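You operate a simulated robot arm through the tools that you are given. There is no shell and no other tool. Be economical: measure what you need, move in short steps, check, and stop when the job is done.

Carry out the task below with a simulated two-armed robot. There is one attempt and no reset: what you move stays moved.

JOB
Refill the blue marker and draw a line in the one-dot rectangle.
Fine: Dip it in the blue ink; hold the bottle while you turn its cap off and on. The marker goes back in its slot. A coat counts when it lies all over at full strength: go over it till it gets no stronger.

Only the result counts: the job must be done as asked and must still hold three seconds after the hand-in. Knocking over, shifting, dropping, spilling or breaking anything else fails it. Lids that push on must go on centred and level and be pressed home; caps that screw on are set level and turned clockwise until they are tight.

ROBOT AND FRAMES
Two 7-joint arms with two-finger parallel grippers on one trunk, on a base that drives. Base frame: it is fixed to the floor where the robot stands at the start and does not move with it; the origin is under the middle of the robot, x ahead of it, y to its left, z up. Readings come in m, degrees, newtons and seconds.
The left shoulder is at the start at [0.07, 0.163, 1.17], the right one opposite. With the tool pointing down near the work surface each hand reaches from about 0.38 to 0.88 m from the robot's upright axis, wherever it stands, measured 20 degrees to its own side. Places, roughly: blue slot of the marker stand [0.6, 0.2, 0.8]; four-dot rectangle [0.4, 0.1, 0.8]; green ink bottle cap (4x4x2 cm) [0.5, -0.1, 0.9]; one-dot rectangle [0.5, 0.2, 0.8]; three-dot rectangle [0.4, 0.2, 0.8]; top of the console table [0.5, -0.2, 0.8]; two-dot rectangle [0.5, 0.1, 0.8]. Payload 3.43 kg a hand.
The tool frame of a hand sits at the grasp point between the pads (the TCP): z along the fingers, y along the line on which they close. The tips reach 0.034 m beyond it. Largest opening 0.128 m; finger width 0.024, thickness 0.012; the body of the gripper, 0.048 by 0.13 m, starts 0.096 m behind the TCP.
Orientation is that of the tool frame in the base frame, as [roll, pitch, yaw] about the fixed x, y, z axes, in that order (R = Rz(yaw) Ry(pitch) Rx(roll)). With the fingers straight down and closing along the base's y, the tool's x points along the base's -x, its y along +y and its z along -z.

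CONTROLS
- The arms move only by the tool servo_tool. It takes "left_deltas", "right_deltas" or both (then of equal length, played together; a hand with none holds still); each is a list of rows, each an object of numbers (a shift or turn left out is 0, a gripper value left out holds the last): "x", "y", "z": the shift along the base's x, y, z in units of 300 mm (1.0 is 300 mm); "wx", "wy", "wz": the turn, a rotation vector about the base's x, y, z in units of 180 degrees (1.0 is 180 degrees); "claw": the opening, from 0 (shut) to 1 (fully open). In form: [{"x": .., "y": .., "z": .., "wx": .., "wy": .., "wz": .., "claw": ..}, ...]. A call has 1 to 20 rows; each row is the pose to reach, as a shift and turn from the pose commanded when the call began. A call with a number of a shift or a turn outside -1 to 1 is refused whole. Each row takes 0.2 s and may step no farther than 0.05 m and 8.6 degrees from the row before; otherwise, or with a gripper value out of range, the whole call is refused. Where a pose cannot be reached the arm comes as near as it can. A force on the tool above 40 N (or 10 N above the force at the start of the call, whichever is more), or a blocked arm, ends the call early, and 0.2 s more pass. The fingers move at their own pace (about 0.153 m/s each) and stop on an object; they squeeze with about 28 N. The grip force told is the motor's: it shows also when the fingers shut on nothing. Time passes only in rows, and 0.2 s behind the last, so rows that repeat a pose let the fingers close. The reply holds the time, the measured pose of the TCP, the force on the tool along the base axes, the opening and the grip force, in the units named above and with some noise, with the torque about the TCP (base axes, N m) and any sound that the robot's microphone picked up.
- Cameras (640 x 400 px; columns grow to the right, rows downward): "scene" is now at [0.1475, -0.019, 1.3817]; the picture's right is [-0.03, -1.00, 0.00], its down [-0.64, 0.02, -0.77] and it looks along [0.77, -0.03, -0.64] (base axes); focal length 214 px, centre (320, 200). "left" rides on the left gripper at [0.076, 0.011, -0.16] in its tool frame; the picture's right is [-0.15, 0.99, 0.00], its down [-0.88, -0.13, -0.46] and it looks along [-0.45, -0.07, 0.89] (tool axes); focal length 234 px, centre (320, 200). "right" rides on the right gripper at [0.076, -0.011, -0.16] in its tool frame; the picture's right is [0.15, 0.99, 0.00], its down [-0.88, 0.13, -0.46] and it looks along [-0.45, 0.07, 0.89] (tool axes); focal length 234 px, centre (320, 200). There is no depth. A picture from a camera that has moved, and an enlarged one, comes with that camera's place and axes in the base frame and with its lens. The place of the scene camera against the robot may be out by one fixed shift of up to 0.025 m in any direction.
- capture(camera): a new picture of that camera. It takes no simulated time.
- raise_lower(by): slides the trunk up (or, below 0, down) by that many m; the arms and the scene camera ride with it, the base frame stays. It gives what a move gives, with no picture.
- steer(legs): drives the robot by 1 to 6 legs, each [ahead, left, turn to the left] in m, m and degrees, along the robot's own axes; the way and the turn of a leg run together, so that a leg with both is an arc; at most 1.5 m and 180 degrees a leg. The arms and the cameras ride along, it lands a little off, and it stops where it bumps. It gives what a move gives.
- pan_tilt(pan, tilt): turns the head with the scene camera to pan (to the left, within 86 degrees either way) and tilt (down, from -29 to 69), counted from straight ahead of the robot. It gives what a move gives.
- zoom(camera, box): a new picture of the part [left, top, right, bottom] of that camera's present view, enlarged. It takes no simulated time.
- sign_off(): hands the job in; it is judged then, once.

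Go step by step. Nothing tells you exact positions but the pictures and the camera data: compare them with the known pose of the tool, close in by small moves and look again before you grip or let go. The budget is 120 turns and 88 pictures, counting those below and the enlarged ones. Unless the task says otherwise, let go and move clear before handing in, and close with one line.

The tools are called after "Emit:" by a JSON object that holds its "fn" and its "kwargs". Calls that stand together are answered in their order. servo_tool: Moves the arms, as the interface text tells. Its arguments: {"type":"object","properties":{"left_deltas":{"type":"array"},"right_deltas":{"type":"array"}},"required":[]} The other tools are called the same way: raise_lower (by) slides the trunk up or down; steer (legs) drives the base; pan_tilt (pan, tilt) turns the head that bears the scene camera; capture (camera) takes a picture; zoom (camera, box) takes an enlarged picture of a part of a camera's view; sign_off () hands the job in.

At the start:

```text
clock: 0.0
left_position: [0.5457, 0.4261, 1.2728]
left_tcp_rot: [179.9, 0.0, 180.0]
left_contact_force: [0.5, -0.2, 0.5]
left_torque: [-0.01, 0.03, 0.02]
left_gripper_width: 0.1281
left_finger_force: 0.0
right_position: [0.4367, -0.0671, 1.2086]
right_tcp_rot: [180.0, 0.0, 179.9]
right_contact_force: [0.1, 0.1, -0.4]
right_torque: [0.0, 0.0, 0.01]
right_gripper_width: 0.1279
right_finger_force: 0.0
trunk travel left (down, up): [-0.65, 0.29]
robot x, y, heading: [-0.0, 0.004, 0.2]
head pan, tilt: [-2.0, 39.9]
```

scene: 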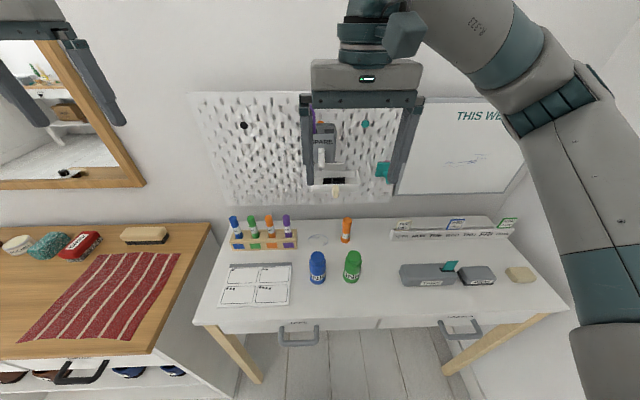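
right: 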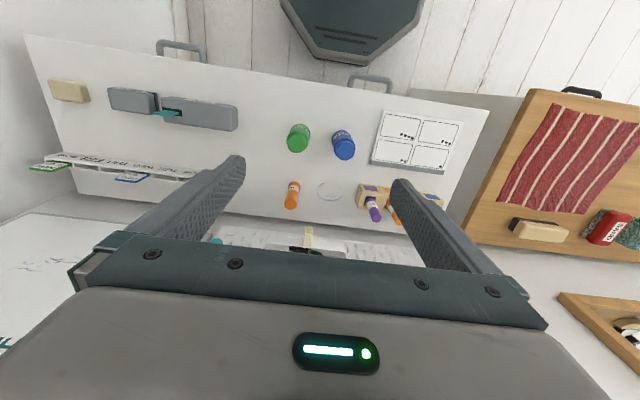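
left: 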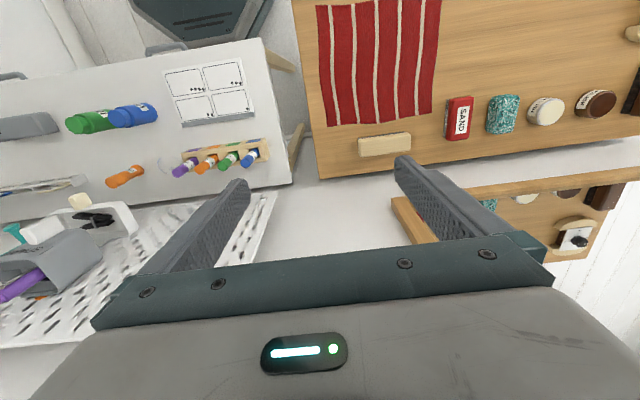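

I see the table with a marker stand (blue leftmost), blue and green ink bottles, and a four-rectangle pad. I'll zoom in to measure these first.

Emit:
{"fn": "zoom", "kwargs": {"camera": "scene", "box": [200, 200, 376, 310]}}

Emit:
{"fn": "zoom", "kwargs": {"camera": "right", "box": [270, 90, 462, 210]}}

Emit:
{"fn": "zoom", "kwargs": {"camera": "left", "box": [60, 50, 300, 200]}}

```text
3.64 times, centred on (288, 255) of scene
camera zoom: at [0.1475, -0.019, 1.3817], right [-0.03, -1.0, 0.0], down [-0.64, 0.02, -0.77], along [0.77, -0.03, -0.64], focal length 780 px, centre (436, 0)
```

zoom: 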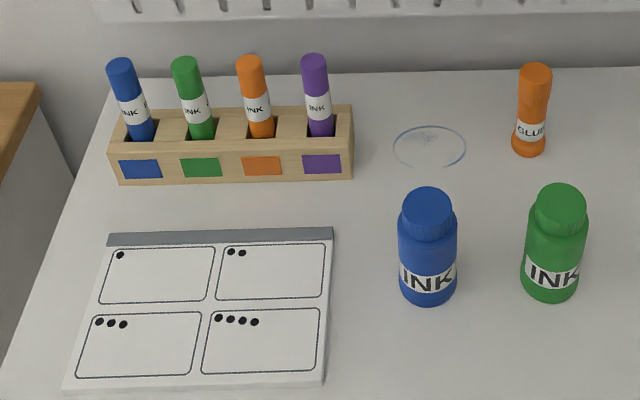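

```text
3.33 times, centred on (366, 150) of right
camera zoom: at [0.3606, -0.0784, 1.3706], right [-0.15, 0.99, 0.0], down [0.88, 0.13, 0.46], along [0.45, 0.07, -0.89], focal length 781 px, centre (167, 367)
```

zoom: 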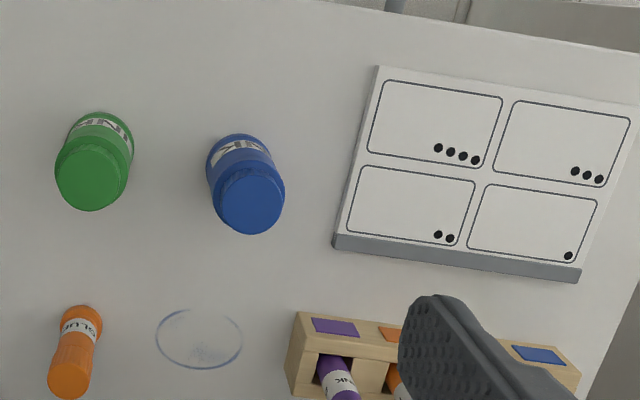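

```text
2.67 times, centred on (180, 125) of left
camera zoom: at [0.4696, 0.4369, 1.4315], right [0.15, 0.99, 0.0], down [0.88, -0.13, 0.46], along [0.45, -0.07, -0.89], focal length 624 px, centre (693, 400)
```

zoom: 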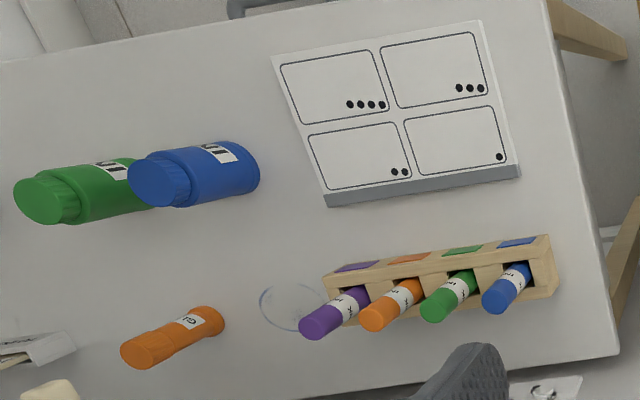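

The blue bottle is at about (0.48, -0.01) and the blue marker at about (0.61, 0.24). I'll move each hand above its object for closer looks.

Emit:
{"fn": "servo_tool", "kwargs": {"left_deltas": [{"x": 0.019, "y": -0.103, "z": -0.096}, {"x": 0.038, "y": -0.207, "z": -0.192}, {"x": 0.057, "y": -0.31, "z": -0.288}, {"x": 0.076, "y": -0.413, "z": -0.384}, {"x": 0.095, "y": -0.517, "z": -0.48}, {"x": 0.114, "y": -0.62, "z": -0.576}], "right_deltas": [{"x": 0.0, "y": 0.033, "z": -0.088}, {"x": 0.0, "y": 0.066, "z": -0.176}, {"x": 0.0, "y": 0.098, "z": -0.264}, {"x": 0.0, "y": 0.131, "z": -0.352}, {"x": 0.0, "y": 0.164, "z": -0.44}, {"x": 0.0, "y": 0.197, "z": -0.528}]}}

```text
clock: 1.4
left_position: [0.5811, 0.2399, 1.0969]
left_tcp_rot: [180.0, -0.1, 180.0]
left_contact_force: [0.9, 0.2, -0.4]
left_torque: [0.03, 0.05, 0.0]
left_gripper_width: 0.1281
left_finger_force: 0.2
right_position: [0.4377, -0.0074, 1.0487]
right_tcp_rot: [180.0, -0.1, -180.0]
right_contact_force: [0.4, 0.8, 0.1]
right_torque: [0.03, 0.06, 0.02]
right_gripper_width: 0.128
right_finger_force: 0.1
trunk travel left (down, up): [-0.65, 0.29]
robot x, y, heading: [0.0018, 0.0001, 0.1]
head pan, tilt: [-2.0, 39.9]
```

Emit:
{"fn": "capture", "kwargs": {"camera": "left"}}

Emit:
{"fn": "capture", "kwargs": {"camera": "right"}}

```text
81 pictures are left
camera left: at [0.5059, 0.2508, 1.2563], right [0.15, 0.99, 0.0], down [0.88, -0.13, 0.45], along [0.45, -0.07, -0.89], focal length 234 px, centre (320, 200)
```

left: 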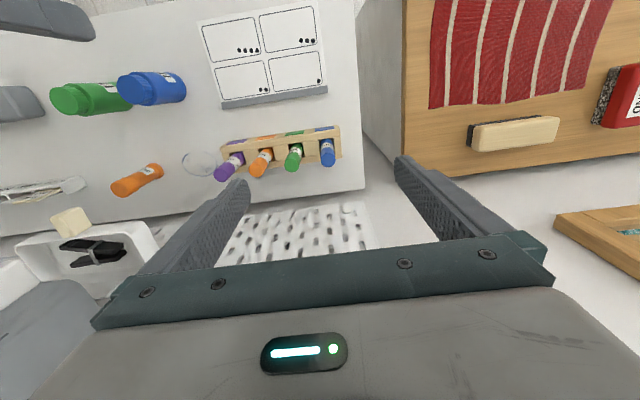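

```text
80 pictures are left
camera right: at [0.3624, -0.0185, 1.211], right [-0.15, 0.99, 0.0], down [0.88, 0.13, 0.45], along [0.45, 0.07, -0.89], focal length 234 px, centre (320, 200)
```

right: 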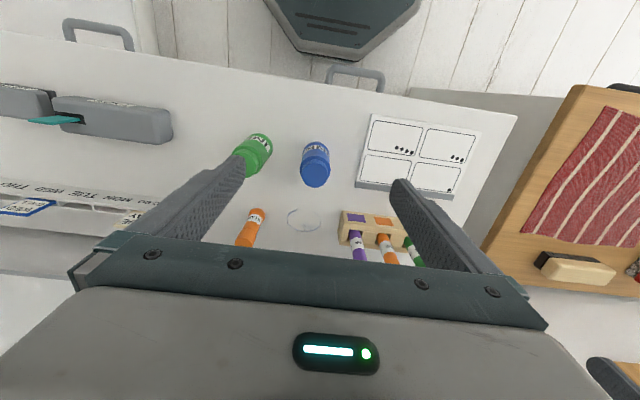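

Estimates agree so far. I'll zoom both views to measure the details.

Emit:
{"fn": "zoom", "kwargs": {"camera": "left", "box": [190, 80, 366, 190]}}

Emit:
{"fn": "zoom", "kwargs": {"camera": "right", "box": [270, 120, 366, 180]}}

```text
3.64 times, centred on (278, 135) of left
camera zoom: at [0.5059, 0.2508, 1.2563], right [0.15, 0.99, 0.0], down [0.88, -0.13, 0.45], along [0.45, -0.07, -0.89], focal length 852 px, centre (473, 436)
```

zoom: 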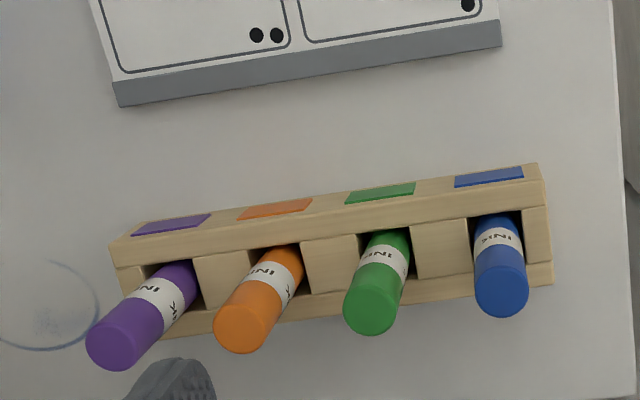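

```text
6.67 times, centred on (318, 150) of right
camera zoom: at [0.3624, -0.0185, 1.211], right [-0.15, 0.99, 0.0], down [0.88, 0.13, 0.45], along [0.45, 0.07, -0.89], focal length 1561 px, centre (333, 533)
```

zoom: 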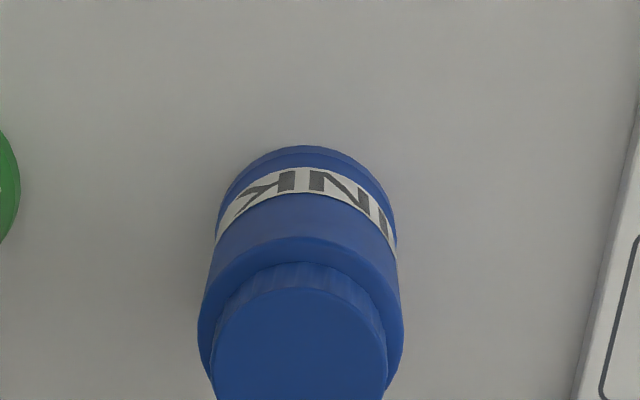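

Bottle axis is at about (0.481, -0.0065) with its cap at z ≈ 0.883–0.901. The marker top is near (0.612, 0.245, 0.92). I'll bring the left hand to a low slanted pre-grasp on the bottle and move the right hand aside.

Emit:
{"fn": "servo_tool", "kwargs": {"left_deltas": [{"x": -0.045, "y": -0.042, "z": -0.041, "wx": -0.0145, "wy": -0.0251, "wz": -0.0251, "claw": 0.65}, {"x": -0.09, "y": -0.083, "z": -0.082, "wx": -0.029, "wy": -0.0502, "wz": -0.0502}, {"x": -0.134, "y": -0.125, "z": -0.1225, "wx": -0.0435, "wy": -0.0753, "wz": -0.0753}, {"x": -0.179, "y": -0.167, "z": -0.163, "wx": -0.058, "wy": -0.1003, "wz": -0.1003}, {"x": -0.224, "y": -0.208, "z": -0.204, "wx": -0.0725, "wy": -0.1254, "wz": -0.1254}, {"x": -0.2685, "y": -0.25, "z": -0.245, "wx": -0.087, "wy": -0.1505, "wz": -0.1505}, {"x": -0.313, "y": -0.292, "z": -0.286, "wx": -0.1015, "wy": -0.1756, "wz": -0.1756}, {"x": -0.358, "y": -0.333, "z": -0.327, "wx": -0.116, "wy": -0.2007, "wz": -0.2007}, {"x": -0.403, "y": -0.375, "z": -0.3675, "wx": -0.1305, "wy": -0.2258, "wz": -0.2258}, {"x": -0.4475, "y": -0.417, "z": -0.408, "wx": -0.145, "wy": -0.2508, "wz": -0.2508}, {"x": -0.492, "y": -0.458, "z": -0.449, "wx": -0.1595, "wy": -0.2759, "wz": -0.2759}, {"x": -0.537, "y": -0.5, "z": -0.49, "wx": -0.174, "wy": -0.301, "wz": -0.301}], "right_deltas": [{"y": -0.1, "z": 0.05}, {"y": -0.2, "z": 0.1}, {"y": -0.3, "z": 0.15}, {"y": -0.377, "z": 0.167}, {"y": -0.377, "z": 0.167}, {"y": -0.377, "z": 0.167}, {"y": -0.377, "z": 0.167}, {"y": -0.377, "z": 0.167}, {"y": -0.377, "z": 0.167}, {"y": -0.377, "z": 0.167}, {"y": -0.377, "z": 0.167}, {"y": -0.377, "z": 0.167}]}}

Emit:
{"fn": "capture", "kwargs": {"camera": "left"}}

Emit:
{"fn": "capture", "kwargs": {"camera": "scene"}}

```text
clock: 4.0
left_position: [0.4619, 0.0932, 0.9406]
left_tcp_rot: [-179.4, 59.8, 120.5]
left_contact_force: [0.4, 0.0, 0.4]
left_torque: [0.01, 0.02, 0.03]
left_gripper_width: 0.0831
left_finger_force: 0.1
left hand out of reach, approached as far as the arm can: row 8, 9, 10, 11, 12
right_position: [0.4371, -0.122, 1.1]
right_tcp_rot: [179.9, -0.2, 179.9]
right_contact_force: [0.3, -0.4, -0.5]
right_torque: [0.0, -0.02, 0.01]
right_gripper_width: 0.1282
right_finger_force: 0.0
trunk travel left (down, up): [-0.65, 0.29]
robot x, y, heading: [0.0001, 0.0008, 0.1]
head pan, tilt: [-2.0, 39.9]
```

```text
77 pictures are left
camera left: at [0.3838, 0.2525, 0.9545], right [0.89, 0.43, 0.12], down [-0.08, -0.1, 0.99], along [0.44, -0.9, -0.06], focal length 234 px, centre (320, 200)
```

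left: 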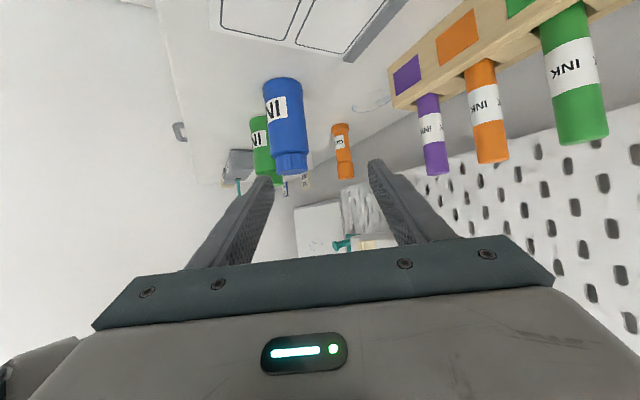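

```text
76 pictures are left
camera scene: at [0.1483, -0.0203, 1.3816], right [-0.03, -1.0, 0.0], down [-0.64, 0.02, -0.77], along [0.77, -0.03, -0.64], focal length 214 px, centre (320, 200)
```

scene: 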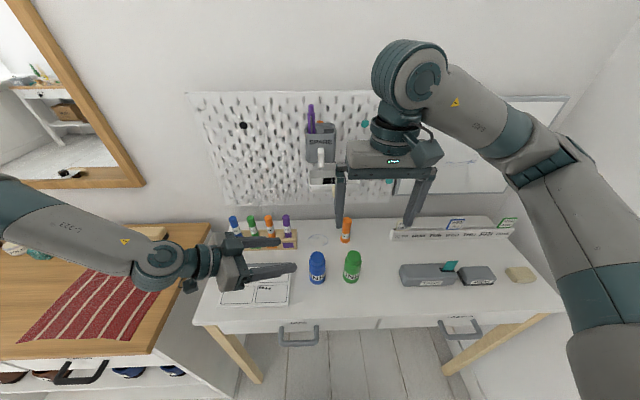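

The orientation is reached but the arm is cramped near the body. I'll back the base up 10 cm for more room.

Emit:
{"fn": "steer", "kwargs": {"legs": [[-0.1, 0, 0]]}}

```text
clock: 5.2
left_position: [0.3634, 0.0944, 0.9418]
left_tcp_rot: [-179.7, 60.0, 120.2]
left_contact_force: [0.3, 0.6, -0.6]
left_torque: [0.0, -0.01, 0.0]
left_gripper_width: 0.0832
left_finger_force: 0.2
right_position: [0.3365, -0.1223, 1.1018]
right_tcp_rot: [179.9, 0.0, -180.0]
right_contact_force: [0.2, -0.6, -0.1]
right_torque: [0.02, -0.07, 0.01]
right_gripper_width: 0.128
right_finger_force: 0.0
trunk travel left (down, up): [-0.65, 0.29]
robot x, y, heading: [-0.0995, 0.0011, 0.0]
head pan, tilt: [-2.0, 39.9]
```

Next, moving the left hand to the pre-grasp 10 cm back from the bottle.

Emit:
{"fn": "servo_tool", "kwargs": {"left_deltas": [{"x": 0.083, "y": -0.029, "z": -0.058}, {"x": 0.166, "y": -0.058, "z": -0.115}, {"x": 0.249, "y": -0.087, "z": -0.173}, {"x": 0.249, "y": -0.087, "z": -0.173}]}}

Emit:
{"fn": "capture", "kwargs": {"camera": "left"}}

Emit:
{"fn": "capture", "kwargs": {"camera": "right"}}

```text
clock: 6.2
left_position: [0.4367, 0.0795, 0.904]
left_tcp_rot: [-179.6, 59.9, 120.2]
left_contact_force: [0.0, 0.3, -0.4]
left_torque: [-0.02, -0.01, -0.02]
left_gripper_width: 0.0832
left_finger_force: 0.0
left hand out of reach, approached as far as the arm can: row 3, 4
right_position: [0.3369, -0.1212, 1.1002]
right_tcp_rot: [180.0, 0.0, 180.0]
right_contact_force: [0.2, 0.9, 0.5]
right_torque: [0.02, -0.02, -0.02]
right_gripper_width: 0.128
right_finger_force: 0.0
trunk travel left (down, up): [-0.65, 0.29]
robot x, y, heading: [-0.0977, -0.0032, -0.2]
head pan, tilt: [-2.0, 39.9]
```

```text
75 pictures are left
camera left: at [0.3587, 0.2375, 0.916], right [0.89, 0.43, 0.12], down [-0.09, -0.1, 0.99], along [0.44, -0.9, -0.05], focal length 234 px, centre (320, 200)
```

left: 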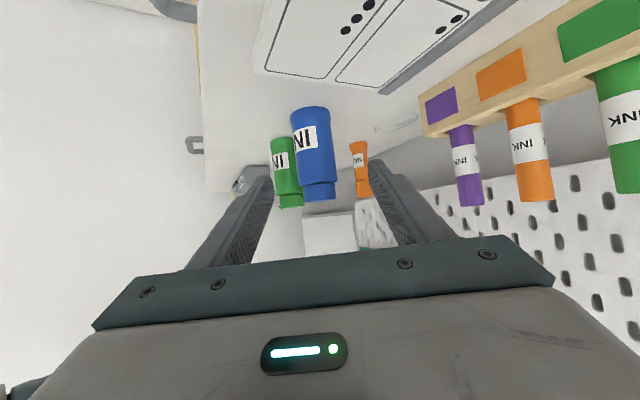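

```text
74 pictures are left
camera right: at [0.2619, -0.1333, 1.262], right [-0.15, 0.99, 0.0], down [0.88, 0.13, 0.46], along [0.45, 0.07, -0.89], focal length 234 px, centre (320, 200)
```

right: 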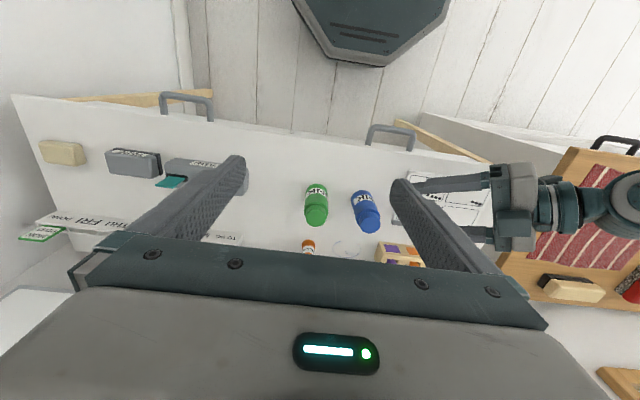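

Still a joint limit when low. I'll raise the hands, reduce the inward yaw and lower the trunk so the forearm is flatter.

Emit:
{"fn": "servo_tool", "kwargs": {"left_deltas": [{"x": -0.02, "y": 0.01, "z": 0.11, "wz": 0.035}, {"x": -0.04, "y": 0.02, "z": 0.22, "wz": 0.07}, {"x": -0.06, "y": 0.03, "z": 0.33, "wz": 0.105}, {"x": -0.06, "y": 0.04, "z": 0.45, "wz": 0.14}], "right_deltas": [{"z": 0.1}, {"z": 0.2}, {"z": 0.3}, {"z": 0.35}]}}

Emit:
{"fn": "raise_lower", "kwargs": {"by": -0.13}}

```text
clock: 7.2
left_position: [0.4468, 0.0857, 1.0379]
left_tcp_rot: [-179.8, 59.9, 145.3]
left_contact_force: [-0.4, -0.9, 0.1]
left_torque: [0.05, 0.0, 0.0]
left_gripper_width: 0.0832
left_finger_force: 0.1
left hand out of reach, approached as far as the arm can: row 3, 4
right_position: [0.3356, -0.1229, 1.207]
right_tcp_rot: [-180.0, 0.0, 180.0]
right_contact_force: [-0.1, -0.1, 0.5]
right_torque: [0.02, -0.01, 0.0]
right_gripper_width: 0.128
right_finger_force: 0.0
trunk travel left (down, up): [-0.65, 0.29]
robot x, y, heading: [-0.1004, 0.0011, -0.1]
head pan, tilt: [-2.0, 39.9]
```

```text
clock: 8.7
left_position: [0.448, 0.0887, 0.9078]
left_tcp_rot: [-179.8, 60.0, 145.4]
left_contact_force: [0.3, -0.1, 0.4]
left_torque: [0.01, 0.0, -0.01]
left_gripper_width: 0.0834
left_finger_force: 0.1
right_position: [0.3365, -0.1211, 1.0756]
right_tcp_rot: [180.0, 0.0, -180.0]
right_contact_force: [0.3, -0.3, 0.1]
right_torque: [0.04, 0.03, 0.01]
right_gripper_width: 0.1281
right_finger_force: 0.0
trunk travel left (down, up): [-0.52, 0.42]
robot x, y, heading: [-0.0966, -0.0004, -0.0]
head pan, tilt: [-2.0, 39.9]
```

Backing another 10 cm, as a near-horizontal hand needs more distance.

Emit:
{"fn": "steer", "kwargs": {"legs": [[-0.1, 0, 0]]}}

Emit:
{"fn": "servo_tool", "kwargs": {"left_deltas": [{"x": 0.069, "y": -0.051, "z": -0.017}, {"x": 0.138, "y": -0.102, "z": -0.034}, {"x": 0.207, "y": -0.153, "z": -0.06}, {"x": 0.207, "y": -0.153, "z": -0.06}]}}

Emit:
{"fn": "capture", "kwargs": {"camera": "left"}}

```text
clock: 9.9
left_position: [0.3486, 0.0871, 0.9073]
left_tcp_rot: [-179.7, 59.9, 145.4]
left_contact_force: [-1.4, 0.4, 0.3]
left_torque: [0.06, 0.03, 0.0]
left_gripper_width: 0.0833
left_finger_force: 0.0
right_position: [0.2378, -0.1203, 1.076]
right_tcp_rot: [-180.0, 0.0, 180.0]
right_contact_force: [-1.1, -0.5, 0.9]
right_torque: [0.03, -0.02, -0.02]
right_gripper_width: 0.1278
right_finger_force: 0.0
trunk travel left (down, up): [-0.52, 0.42]
robot x, y, heading: [-0.1983, -0.0003, 0.0]
head pan, tilt: [-2.0, 39.9]
```

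```text
clock: 10.9
left_position: [0.4103, 0.0427, 0.8883]
left_tcp_rot: [-179.7, 60.1, 145.4]
left_contact_force: [-0.1, 0.8, -0.6]
left_torque: [-0.02, 0.03, 0.02]
left_gripper_width: 0.0831
left_finger_force: 0.1
right_position: [0.2371, -0.1224, 1.0775]
right_tcp_rot: [180.0, 0.0, 180.0]
right_contact_force: [0.3, 0.4, 1.0]
right_torque: [0.01, -0.03, 0.01]
right_gripper_width: 0.1278
right_finger_force: 0.1
trunk travel left (down, up): [-0.52, 0.42]
robot x, y, heading: [-0.1979, 0.0019, -0.2]
head pan, tilt: [-2.0, 39.9]
```

```text
73 pictures are left
camera left: at [0.2718, 0.1523, 0.9021], right [0.63, 0.77, 0.12], down [-0.04, -0.13, 0.99], along [0.78, -0.62, -0.05], focal length 234 px, centre (320, 200)
```

left: 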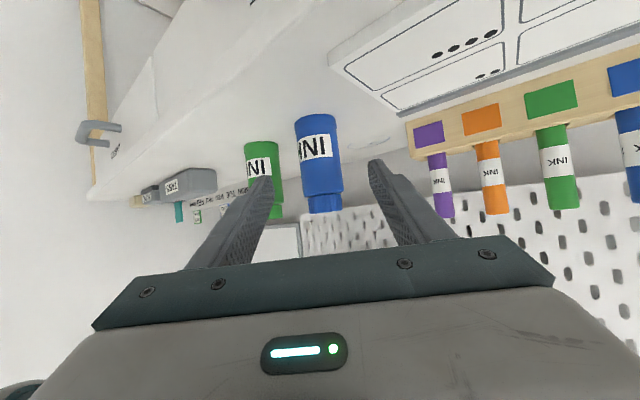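

Pre-grasp reached, with the bottle roughly centred between the fingers. I'll zoom for precision.

Emit:
{"fn": "zoom", "kwargs": {"camera": "left", "box": [240, 100, 400, 220]}}

```text
3.33 times, centred on (320, 160) of left
camera zoom: at [0.2718, 0.1523, 0.9021], right [0.63, 0.77, 0.12], down [-0.04, -0.13, 0.99], along [0.78, -0.62, -0.05], focal length 781 px, centre (320, 333)
```

zoom: 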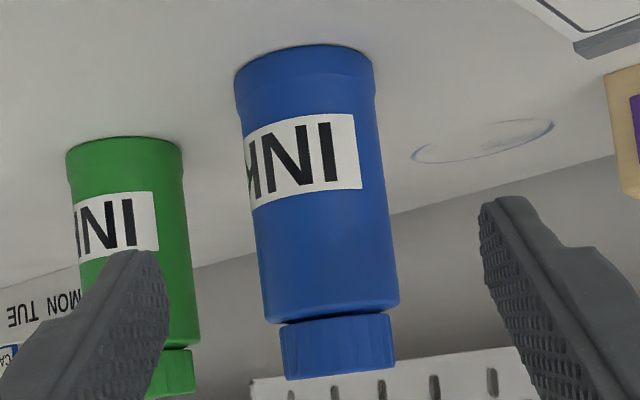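

The bottle is centred within about 1 mm: body dia 44 mm, cap 38 mm dia from z ≈ 0.885 to 0.904. Advancing to the grasp.

Emit:
{"fn": "servo_tool", "kwargs": {"left_deltas": [{"x": 0.059, "y": -0.041, "z": -0.04}, {"x": 0.118, "y": -0.082, "z": -0.08}, {"x": 0.177, "y": -0.123, "z": -0.12}, {"x": 0.236, "y": -0.164, "z": -0.161}, {"x": 0.236, "y": -0.164, "z": -0.161}]}}

Emit:
{"fn": "capture", "kwargs": {"camera": "left"}}

```text
clock: 12.1
left_position: [0.4612, 0.0544, 0.8802]
left_tcp_rot: [-179.6, 59.9, 145.4]
left_contact_force: [-0.8, 0.2, 0.0]
left_torque: [0.0, 0.02, -0.03]
left_gripper_width: 0.0832
left_finger_force: 0.0
left hand out of reach, approached as far as the arm can: row 1, 2, 3, 4, 5
right_position: [0.2365, -0.1223, 1.0757]
right_tcp_rot: [-179.9, 0.0, -180.0]
right_contact_force: [0.1, 0.3, 0.6]
right_torque: [0.02, 0.04, 0.01]
right_gripper_width: 0.1278
right_finger_force: 0.0
trunk travel left (down, up): [-0.52, 0.42]
robot x, y, heading: [-0.1989, 0.0, 0.1]
head pan, tilt: [-2.0, 39.9]
```

```text
71 pictures are left
camera left: at [0.3233, 0.1644, 0.8926], right [0.63, 0.77, 0.12], down [-0.03, -0.13, 0.99], along [0.78, -0.63, -0.06], focal length 234 px, centre (320, 200)
```

left: 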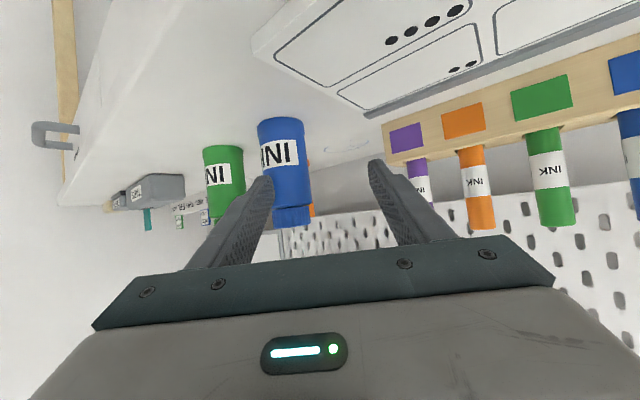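

The limit appears when moving toward -y. I'll retreat, make the hand steeper (45°), and shift the base to the right so the bottle is more in front of the left arm.

Emit:
{"fn": "servo_tool", "kwargs": {"left_deltas": [{"x": -0.1, "y": 0.05, "z": 0.08, "wx": 0.0237, "wy": 0.0343}, {"x": -0.2, "y": 0.1, "z": 0.16, "wx": 0.0473, "wy": 0.0686}, {"x": -0.3, "y": 0.15, "z": 0.24, "wx": 0.0473, "wy": 0.0686}, {"x": -0.4, "y": 0.2, "z": 0.32, "wx": 0.0473, "wy": 0.0686}]}}

Emit:
{"fn": "steer", "kwargs": {"legs": [[0, -0.1, 0]]}}

```text
clock: 13.1
left_position: [0.3402, 0.1131, 0.9781]
left_tcp_rot: [-179.6, 45.0, 145.3]
left_contact_force: [-0.2, -0.1, 0.0]
left_torque: [0.02, -0.02, -0.02]
left_gripper_width: 0.0832
left_finger_force: 0.0
right_position: [0.2358, -0.1221, 1.0766]
right_tcp_rot: [180.0, 0.2, 180.0]
right_contact_force: [-0.5, -0.2, -0.2]
right_torque: [-0.02, -0.01, 0.02]
right_gripper_width: 0.1278
right_finger_force: 0.0
trunk travel left (down, up): [-0.52, 0.42]
robot x, y, heading: [-0.1987, -0.0008, 0.0]
head pan, tilt: [-2.0, 39.9]
```

```text
clock: 14.2
left_position: [0.3404, 0.0131, 0.9759]
left_tcp_rot: [-179.7, 44.9, 145.5]
left_contact_force: [-1.1, 0.1, 0.0]
left_torque: [0.02, 0.03, 0.0]
left_gripper_width: 0.0832
left_finger_force: 0.1
right_position: [0.238, -0.2212, 1.0743]
right_tcp_rot: [180.0, 0.0, -179.9]
right_contact_force: [-0.4, 0.0, 0.9]
right_torque: [0.05, -0.02, 0.02]
right_gripper_width: 0.1277
right_finger_force: 0.0
trunk travel left (down, up): [-0.52, 0.42]
robot x, y, heading: [-0.1998, -0.1003, -0.2]
head pan, tilt: [-2.0, 39.9]
```

Emit:
{"fn": "servo_tool", "kwargs": {"left_deltas": [{"x": 0.085, "y": 0.05, "z": -0.064}, {"x": 0.17, "y": 0.082, "z": -0.129}, {"x": 0.255, "y": 0.082, "z": -0.193}, {"x": 0.255, "y": 0.082, "z": -0.193}]}}

Emit:
{"fn": "zoom", "kwargs": {"camera": "left", "box": [200, 80, 440, 230]}}

```text
clock: 15.2
left_position: [0.4176, 0.0392, 0.9191]
left_tcp_rot: [-179.7, 45.0, 145.5]
left_contact_force: [-0.5, -0.5, -1.0]
left_torque: [-0.01, -0.02, 0.01]
left_gripper_width: 0.0829
left_finger_force: 0.2
right_position: [0.2375, -0.2216, 1.0752]
right_tcp_rot: [-179.8, -0.1, -179.9]
right_contact_force: [-0.9, -0.2, -0.6]
right_torque: [-0.02, 0.0, 0.0]
right_gripper_width: 0.1283
right_finger_force: 0.1
trunk travel left (down, up): [-0.52, 0.42]
robot x, y, heading: [-0.1976, -0.0995, -0.1]
head pan, tilt: [-2.0, 39.9]
```

```text
2.67 times, centred on (320, 155) of left
camera zoom: at [0.2867, 0.1437, 0.977], right [0.65, 0.75, 0.1], down [0.17, -0.28, 0.95], along [0.74, -0.6, -0.31], focal length 624 px, centre (320, 320)
```

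zoom: 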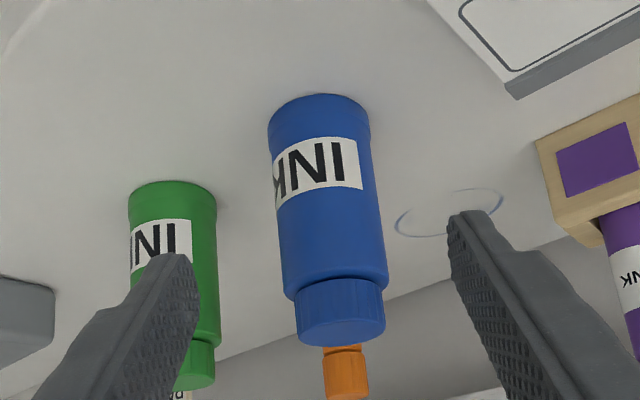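

The bottle seems ~5 mm off versus before; perhaps nudged. I'll check it with the right camera.

Emit:
{"fn": "capture", "kwargs": {"camera": "right"}}

```text
69 pictures are left
camera right: at [0.1615, -0.2329, 1.2373], right [-0.15, 0.99, 0.0], down [0.88, 0.13, 0.46], along [0.45, 0.07, -0.89], focal length 234 px, centre (320, 200)
```

right: 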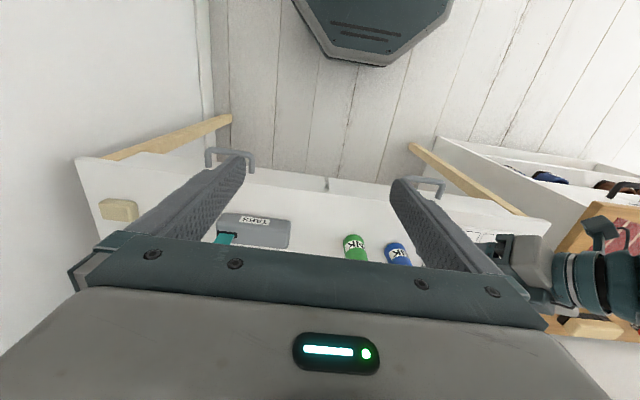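

Emit:
{"fn": "servo_tool", "kwargs": {"right_deltas": [{"x": 0.111, "y": 0.067, "z": 0.02}, {"x": 0.222, "y": 0.133, "z": 0.04}, {"x": 0.333, "y": 0.2, "z": 0.06}, {"x": 0.444, "y": 0.267, "z": 0.08}, {"x": 0.556, "y": 0.333, "z": 0.08}, {"x": 0.667, "y": 0.4, "z": 0.08}, {"x": 0.667, "y": 0.4, "z": 0.08}]}}

Emit:
{"fn": "zoom", "kwargs": {"camera": "right", "box": [290, 100, 450, 200]}}

```text
clock: 16.8
left_position: [0.4172, 0.039, 0.9195]
left_tcp_rot: [-179.7, 44.9, 145.4]
left_contact_force: [-1.0, 0.1, -0.5]
left_torque: [0.01, 0.0, -0.01]
left_gripper_width: 0.0831
left_finger_force: 0.0
right_position: [0.4377, -0.102, 1.0997]
right_tcp_rot: [-179.9, 0.0, 180.0]
right_contact_force: [-0.2, 0.3, 0.4]
right_torque: [0.04, 0.0, 0.02]
right_gripper_width: 0.1282
right_finger_force: 0.0
trunk travel left (down, up): [-0.52, 0.42]
robot x, y, heading: [-0.1961, -0.0996, 0.1]
head pan, tilt: [-2.0, 39.9]
```

```text
4.00 times, centred on (370, 150) of right
camera zoom: at [0.3625, -0.1134, 1.2604], right [-0.15, 0.99, 0.0], down [0.88, 0.13, 0.46], along [0.45, 0.07, -0.89], focal length 937 px, centre (120, 400)
```

zoom: 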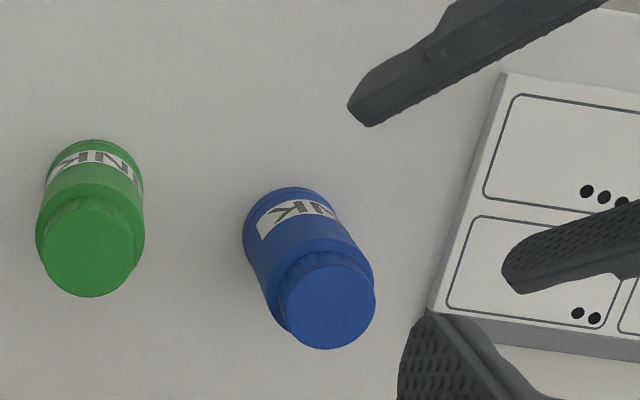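

The blue bottle was nudged about +8 mm in x during that unreachable move; I'll put it back once gripped. I'll now advance in small checked steps toward (0.488, -0.008).

Emit:
{"fn": "servo_tool", "kwargs": {"left_deltas": [{"x": 0.047, "y": -0.031, "z": -0.053}, {"x": 0.094, "y": -0.062, "z": -0.105}]}}

```text
clock: 17.4
left_position: [0.4455, 0.0202, 0.8859]
left_tcp_rot: [-179.6, 44.9, 145.5]
left_contact_force: [0.5, 0.1, 0.4]
left_torque: [0.04, -0.02, -0.02]
left_gripper_width: 0.0835
left_finger_force: 0.0
right_position: [0.4387, -0.1002, 1.0979]
right_tcp_rot: [-179.9, 0.0, -179.9]
right_contact_force: [0.8, 0.1, -0.6]
right_torque: [0.01, -0.02, 0.03]
right_gripper_width: 0.1278
right_finger_force: 0.0
trunk travel left (down, up): [-0.52, 0.42]
robot x, y, heading: [-0.1953, -0.1014, 0.1]
head pan, tilt: [-2.0, 39.9]
```

Emit:
{"fn": "servo_tool", "kwargs": {"left_deltas": [{"x": 0.047, "y": -0.031, "z": -0.053}, {"x": 0.094, "y": -0.061, "z": -0.105}]}}

Emit:
{"fn": "zoom", "kwargs": {"camera": "right", "box": [290, 100, 450, 200]}}

```text
clock: 18.0
left_position: [0.4759, 0.003, 0.8562]
left_tcp_rot: [-179.7, 45.0, 145.6]
left_contact_force: [0.6, -0.5, 0.1]
left_torque: [0.01, -0.03, 0.01]
left_gripper_width: 0.0831
left_finger_force: 0.0
right_position: [0.4385, -0.1, 1.0993]
right_tcp_rot: [180.0, 0.0, -179.8]
right_contact_force: [0.1, 0.1, 0.1]
right_torque: [0.0, 0.03, -0.01]
right_gripper_width: 0.128
right_finger_force: 0.2
trunk travel left (down, up): [-0.52, 0.42]
robot x, y, heading: [-0.1999, -0.1001, -0.1]
head pan, tilt: [-2.0, 39.9]
```

```text
4.00 times, centred on (370, 150) of right
camera zoom: at [0.3633, -0.1119, 1.2599], right [-0.15, 0.99, 0.0], down [0.88, 0.13, 0.45], along [0.45, 0.07, -0.89], focal length 937 px, centre (120, 400)
```

zoom: 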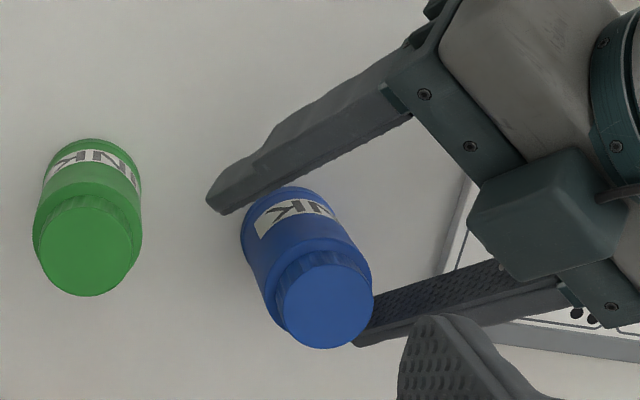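

Emit:
{"fn": "capture", "kwargs": {"camera": "left"}}

```text
66 pictures are left
camera left: at [0.3445, 0.107, 0.913], right [0.65, 0.75, 0.1], down [0.18, -0.27, 0.95], along [0.74, -0.6, -0.31], focal length 234 px, centre (320, 200)
```

left: 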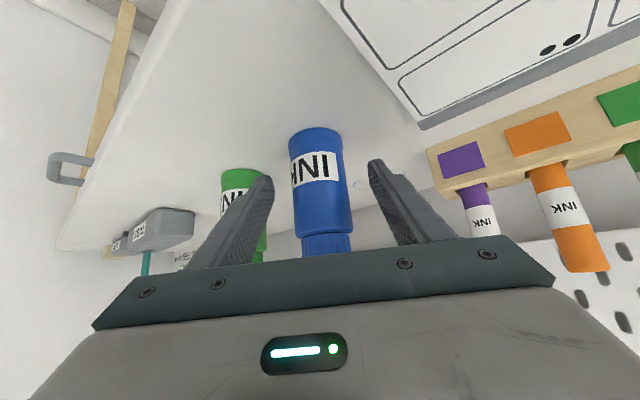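

Centred within ~1 mm. Final 2 cm in and close the left gripper.

Emit:
{"fn": "servo_tool", "kwargs": {"left_deltas": [{"x": 0.039, "y": -0.027, "z": -0.05}, {"x": 0.039, "y": -0.027, "z": -0.05, "claw": 0.5}, {"x": 0.039, "y": -0.027, "z": -0.05, "claw": 0.4}, {"x": 0.039, "y": -0.027, "z": -0.05, "claw": 0.3}, {"x": 0.039, "y": -0.027, "z": -0.05, "claw": 0.2}, {"x": 0.039, "y": -0.027, "z": -0.05, "claw": 0.2}]}}

Emit:
{"fn": "zoom", "kwargs": {"camera": "right", "box": [290, 100, 450, 200]}}

```text
clock: 19.4
left_position: [0.4862, -0.0055, 0.842]
left_tcp_rot: [-179.7, 45.1, 145.6]
left_contact_force: [1.4, -0.3, 3.3]
left_torque: [0.01, -0.05, -0.04]
left_gripper_width: 0.046
left_finger_force: 28.2
right_position: [0.4365, -0.1012, 1.0997]
right_tcp_rot: [180.0, 0.1, -179.9]
right_contact_force: [-0.3, -0.4, -0.8]
right_torque: [0.01, -0.01, -0.02]
right_gripper_width: 0.1279
right_finger_force: 0.2
trunk travel left (down, up): [-0.52, 0.42]
robot x, y, heading: [-0.2, -0.101, 0.2]
head pan, tilt: [-2.0, 39.9]
```

```text
4.00 times, centred on (370, 150) of right
camera zoom: at [0.3623, -0.1125, 1.2603], right [-0.15, 0.99, 0.0], down [0.88, 0.13, 0.46], along [0.45, 0.07, -0.89], focal length 937 px, centre (120, 400)
```

zoom: 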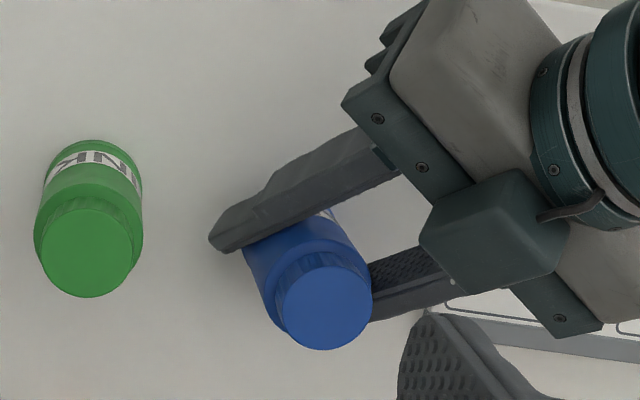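

Gripped at 46 mm. Lifting 3 mm, moving back 8 mm in x, and setting down to restore its position.

Emit:
{"fn": "servo_tool", "kwargs": {"left_deltas": [{"z": 0.011}, {"x": -0.013, "z": 0.011}, {"x": -0.026, "z": 0.011}, {"x": -0.026, "z": 0.005}, {"x": -0.026, "z": 0.0}]}}

Emit:
{"fn": "zoom", "kwargs": {"camera": "right", "box": [290, 100, 450, 200]}}

```text
clock: 20.6
left_position: [0.4784, -0.0057, 0.8413]
left_tcp_rot: [-179.7, 44.9, 145.4]
left_contact_force: [-0.5, 1.1, 3.6]
left_torque: [0.09, 0.05, -0.01]
left_gripper_width: 0.046
left_finger_force: 28.1
right_position: [0.4368, -0.1006, 1.0995]
right_tcp_rot: [-180.0, 0.0, -179.9]
right_contact_force: [0.9, -0.2, 0.5]
right_torque: [0.04, 0.0, -0.02]
right_gripper_width: 0.1281
right_finger_force: 0.0
trunk travel left (down, up): [-0.52, 0.42]
robot x, y, heading: [-0.1979, -0.0966, 0.1]
head pan, tilt: [-2.0, 39.9]
```

```text
4.00 times, centred on (370, 150) of right
camera zoom: at [0.3622, -0.1124, 1.2605], right [-0.15, 0.99, 0.0], down [0.88, 0.13, 0.46], along [0.45, 0.07, -0.89], focal length 937 px, centre (120, 400)
```

zoom: 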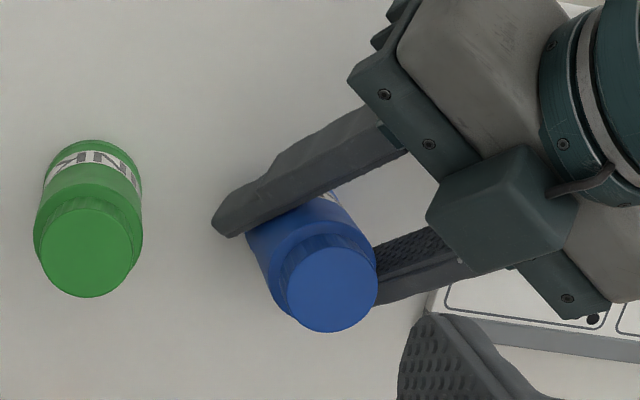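

Bottle is back at (0.480, -0.007). Now bring the right hand over the cap, turned so a long counter-clockwise stroke is available.

Emit:
{"fn": "servo_tool", "kwargs": {"right_deltas": [{"wz": -0.0444, "claw": 0.42}, {"wz": -0.0889}, {"x": 0.02, "y": 0.04, "wz": -0.1333}, {"x": 0.04, "y": 0.08, "z": -0.04, "wz": -0.1778}, {"x": 0.06, "y": 0.13, "z": -0.08, "wz": -0.2222}, {"x": 0.08, "y": 0.18, "z": -0.12, "wz": -0.2667}, {"x": 0.1, "y": 0.22, "z": -0.16, "wz": -0.3111}, {"x": 0.12, "y": 0.26, "z": -0.2, "wz": -0.3556}, {"x": 0.144, "y": 0.312, "z": -0.24, "wz": -0.4}, {"x": 0.144, "y": 0.312, "z": -0.265, "wz": -0.4444}, {"x": 0.144, "y": 0.312, "z": -0.265, "wz": -0.4444}]}}

Emit:
{"fn": "capture", "kwargs": {"camera": "right"}}

Emit:
{"fn": "capture", "kwargs": {"camera": "scene"}}

```text
clock: 23.0
left_position: [0.4781, -0.0061, 0.8416]
left_tcp_rot: [-179.6, 44.9, 145.5]
left_contact_force: [2.2, 0.3, 10.0]
left_torque: [0.05, -0.11, -0.06]
left_gripper_width: 0.0462
left_finger_force: 27.7
right_position: [0.4801, -0.0075, 1.0208]
right_tcp_rot: [-180.0, 0.0, 100.0]
right_contact_force: [0.0, 0.1, -0.4]
right_torque: [-0.02, 0.02, -0.01]
right_gripper_width: 0.0537
right_finger_force: 0.1
trunk travel left (down, up): [-0.52, 0.42]
robot x, y, heading: [-0.1988, -0.1022, 0.3]
head pan, tilt: [-2.0, 39.9]
```

```text
63 pictures are left
camera right: at [0.4564, 0.0649, 1.1814], right [0.95, 0.32, 0.0], down [0.28, -0.84, 0.46], along [0.14, -0.43, -0.89], focal length 234 px, centre (320, 200)
```

right: 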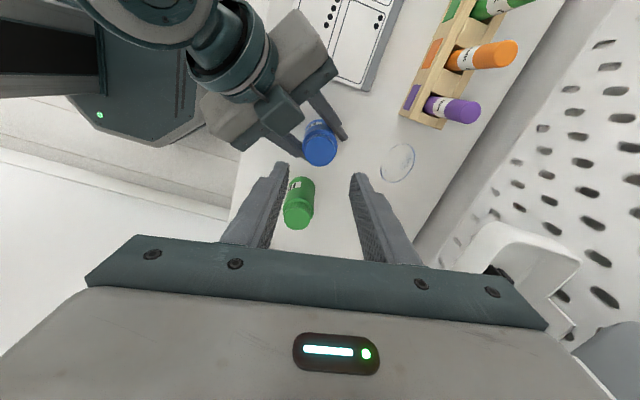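

```text
62 pictures are left
camera scene: at [-0.052, -0.1192, 1.2518], right [-0.03, -1.0, 0.0], down [-0.64, 0.02, -0.77], along [0.77, -0.03, -0.64], focal length 214 px, centre (320, 200)
```

scene: 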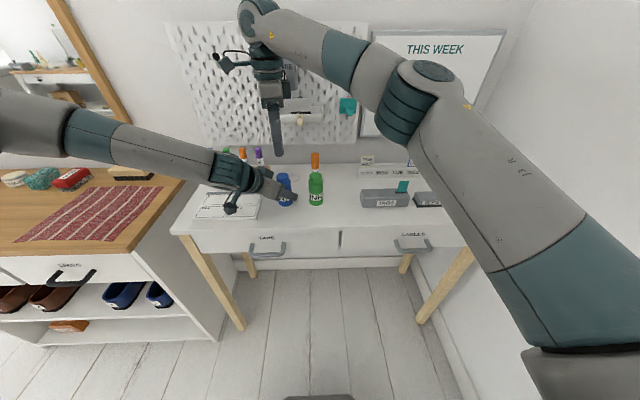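

Alignment over the cap looks right. Descending to cap height (finger tips at z ≈ 0.887).

Emit:
{"fn": "servo_tool", "kwargs": {"right_deltas": [{"z": -0.1}, {"z": -0.2}, {"z": -0.28}, {"z": -0.333}, {"z": -0.333}]}}

Emit:
{"fn": "zoom", "kwargs": {"camera": "right", "box": [240, 110, 400, 210]}}

Emit:
{"fn": "zoom", "kwargs": {"camera": "left", "box": [240, 110, 400, 270]}}

```text
clock: 24.2
left_position: [0.4775, -0.0059, 0.8403]
left_tcp_rot: [-179.7, 45.0, 145.4]
left_contact_force: [-0.5, 1.1, 9.9]
left_torque: [0.06, 0.01, -0.03]
left_gripper_width: 0.046
left_finger_force: 28.5
right_position: [0.4789, -0.0069, 0.9227]
right_tcp_rot: [-179.9, 0.2, 100.0]
right_contact_force: [-0.7, 0.5, 0.3]
right_torque: [0.0, 0.03, 0.01]
right_gripper_width: 0.0535
right_finger_force: 0.0
trunk travel left (down, up): [-0.52, 0.42]
robot x, y, heading: [-0.1993, -0.1005, 0.2]
head pan, tilt: [-2.0, 39.9]
```

```text
4.00 times, centred on (320, 160) of right
camera zoom: at [0.455, 0.0647, 1.0823], right [0.95, 0.32, 0.0], down [0.28, -0.84, 0.46], along [0.15, -0.43, -0.89], focal length 937 px, centre (320, 360)
```

zoom: 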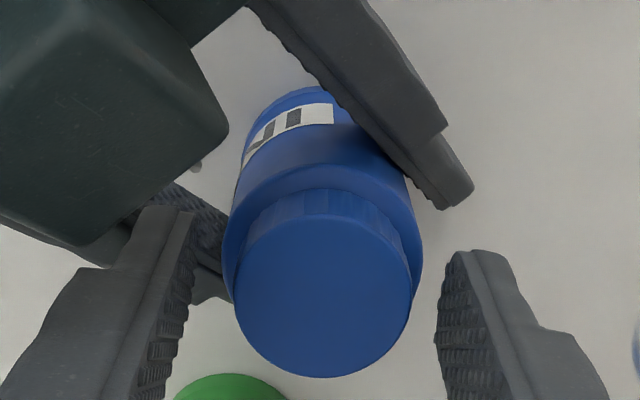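

```text
2.50 times, centred on (320, 190) of left
camera zoom: at [0.3467, 0.0983, 0.8989], right [0.65, 0.75, 0.1], down [0.17, -0.28, 0.95], along [0.74, -0.6, -0.31], focal length 585 px, centre (320, 225)
```

zoom: 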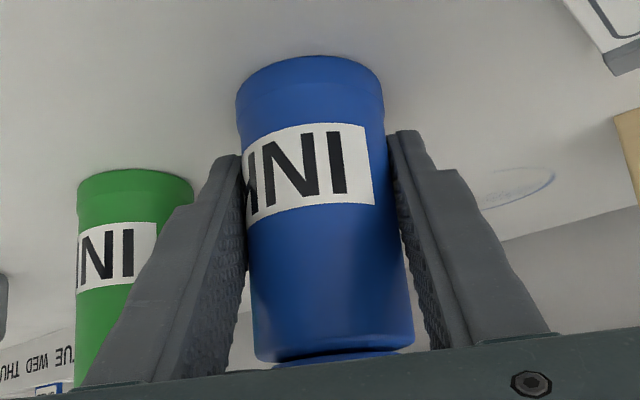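

Well centred. Closing on the cap.

Emit:
{"fn": "servo_tool", "kwargs": {"right_deltas": [{"z": -0.003, "claw": 0.36}, {"z": -0.003, "claw": 0.3}, {"z": -0.003, "claw": 0.2}, {"z": -0.003, "claw": 0.2}, {"z": -0.003, "claw": 0.2}]}}

```text
clock: 25.4
left_position: [0.4766, -0.0068, 0.8402]
left_tcp_rot: [-179.7, 45.0, 145.5]
left_contact_force: [-2.4, 0.2, 9.4]
left_torque: [-0.03, 0.04, -0.07]
left_gripper_width: 0.0458
left_finger_force: 27.4
right_position: [0.4808, -0.0068, 0.921]
right_tcp_rot: [-180.0, 0.0, 100.0]
right_contact_force: [0.7, -1.4, 0.3]
right_torque: [-0.06, 0.06, 0.0]
right_gripper_width: 0.0387
right_finger_force: 28.2
trunk travel left (down, up): [-0.52, 0.42]
robot x, y, heading: [-0.1966, -0.0985, 0.5]
head pan, tilt: [-2.0, 39.9]
```

Emit:
{"fn": "servo_tool", "kwargs": {"right_deltas": [{"wz": 0.045}, {"wz": 0.09}, {"wz": 0.135}, {"wz": 0.18}, {"wz": 0.225}, {"wz": 0.27}, {"wz": 0.315}, {"wz": 0.36}]}}

Emit:
{"fn": "zoom", "kwargs": {"camera": "right", "box": [240, 110, 400, 210]}}

```text
clock: 27.2
left_position: [0.4771, -0.0067, 0.8414]
left_tcp_rot: [-179.7, 45.0, 145.5]
left_contact_force: [6.6, 0.5, 1.7]
left_torque: [-0.03, 0.17, -0.01]
left_gripper_width: 0.0459
left_finger_force: 28.5
right_position: [0.4789, -0.007, 0.9211]
right_tcp_rot: [179.9, 0.0, 165.0]
right_contact_force: [-8.5, -3.8, 9.0]
right_torque: [-0.28, 0.36, -0.03]
right_gripper_width: 0.039
right_finger_force: 28.0
trunk travel left (down, up): [-0.52, 0.42]
robot x, y, heading: [-0.2, -0.1012, 0.1]
head pan, tilt: [-2.0, 39.9]
```

```text
4.00 times, centred on (320, 160) of right
camera zoom: at [0.4041, 0.0006, 1.0817], right [0.11, 0.99, 0.0], down [0.88, -0.1, 0.46], along [0.45, -0.05, -0.89], focal length 937 px, centre (320, 360)
```

zoom: 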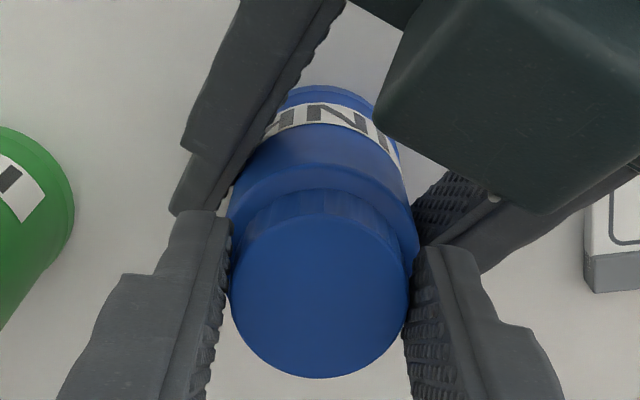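

The upward push on the right hand suggests the thread is lifting. Continuing with a slight rise.

Emit:
{"fn": "servo_tool", "kwargs": {"right_deltas": [{"x": 0.002, "z": 0.004, "wz": 0.045}, {"x": 0.003, "z": 0.005, "wz": 0.09}, {"x": 0.003, "z": 0.006, "wz": 0.135}, {"x": 0.003, "z": 0.007, "wz": 0.18}, {"x": 0.003, "z": 0.008, "wz": 0.225}, {"x": 0.003, "z": 0.009, "wz": 0.27}, {"x": 0.003, "z": 0.01, "wz": 0.315}, {"x": 0.003, "z": 0.011, "wz": 0.36}]}}

```text
clock: 29.0
left_position: [0.4781, -0.0057, 0.8408]
left_tcp_rot: [-179.7, 45.0, 145.4]
left_contact_force: [14.4, 5.2, 6.3]
left_torque: [-0.17, 0.19, 0.02]
left_gripper_width: 0.0463
left_finger_force: 27.8
right_position: [0.4817, -0.0063, 0.9232]
right_tcp_rot: [-180.0, 0.0, -130.2]
right_contact_force: [-13.1, -3.5, -2.5]
right_torque: [-0.08, 0.72, 0.02]
right_gripper_width: 0.0391
right_finger_force: 28.1
trunk travel left (down, up): [-0.52, 0.42]
robot x, y, heading: [-0.1987, -0.1004, 0.1]
head pan, tilt: [-2.0, 39.9]
```

Turning well; correcting a small lateral offset and continuing.

Emit:
{"fn": "servo_tool", "kwargs": {"right_deltas": [{"x": -0.004, "y": -0.001, "z": -0.001, "wz": 0.02}, {"x": -0.007, "y": -0.002, "z": 0.0, "wz": 0.06}, {"x": -0.007, "y": -0.002, "z": 0.002, "wz": 0.105}, {"x": -0.007, "y": -0.002, "z": 0.003, "wz": 0.15}, {"x": -0.007, "y": -0.002, "z": 0.005, "wz": 0.195}, {"x": -0.007, "y": -0.002, "z": 0.006, "wz": 0.24}]}}

Emit:
{"fn": "zoom", "kwargs": {"camera": "left", "box": [240, 110, 400, 270]}}

```text
clock: 30.2
left_position: [0.4685, -0.0198, 0.8396]
left_tcp_rot: [-178.7, 44.5, 144.5]
left_contact_force: [-3.7, -6.1, 1.9]
left_torque: [0.4, -0.47, 0.11]
left_gripper_width: 0.0466
left_finger_force: 18.0
right_position: [0.4623, -0.0273, 0.9196]
right_tcp_rot: [177.0, 1.8, -122.7]
right_contact_force: [2.8, 1.2, 5.3]
right_torque: [-0.41, 0.14, -0.14]
right_gripper_width: 0.0398
right_finger_force: 27.7
right hand out of reach, approached as far as the arm can: row 2, 3, 4, 5, 6
trunk travel left (down, up): [-0.52, 0.42]
robot x, y, heading: [-0.1956, -0.1038, 0.3]
head pan, tilt: [-2.0, 39.9]
stopped in row 6 (right hand): the force on the tool passed its limit (the readings are from after the stop); the commanded pose is now the measured one
```

```text
2.50 times, centred on (320, 190) of left
camera zoom: at [0.3417, 0.0888, 0.8975], right [0.67, 0.74, 0.09], down [0.18, -0.28, 0.94], along [0.72, -0.62, -0.32], focal length 585 px, centre (320, 225)
```

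zoom: 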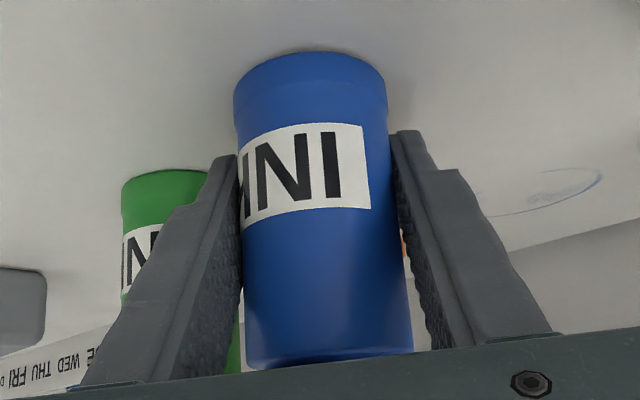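

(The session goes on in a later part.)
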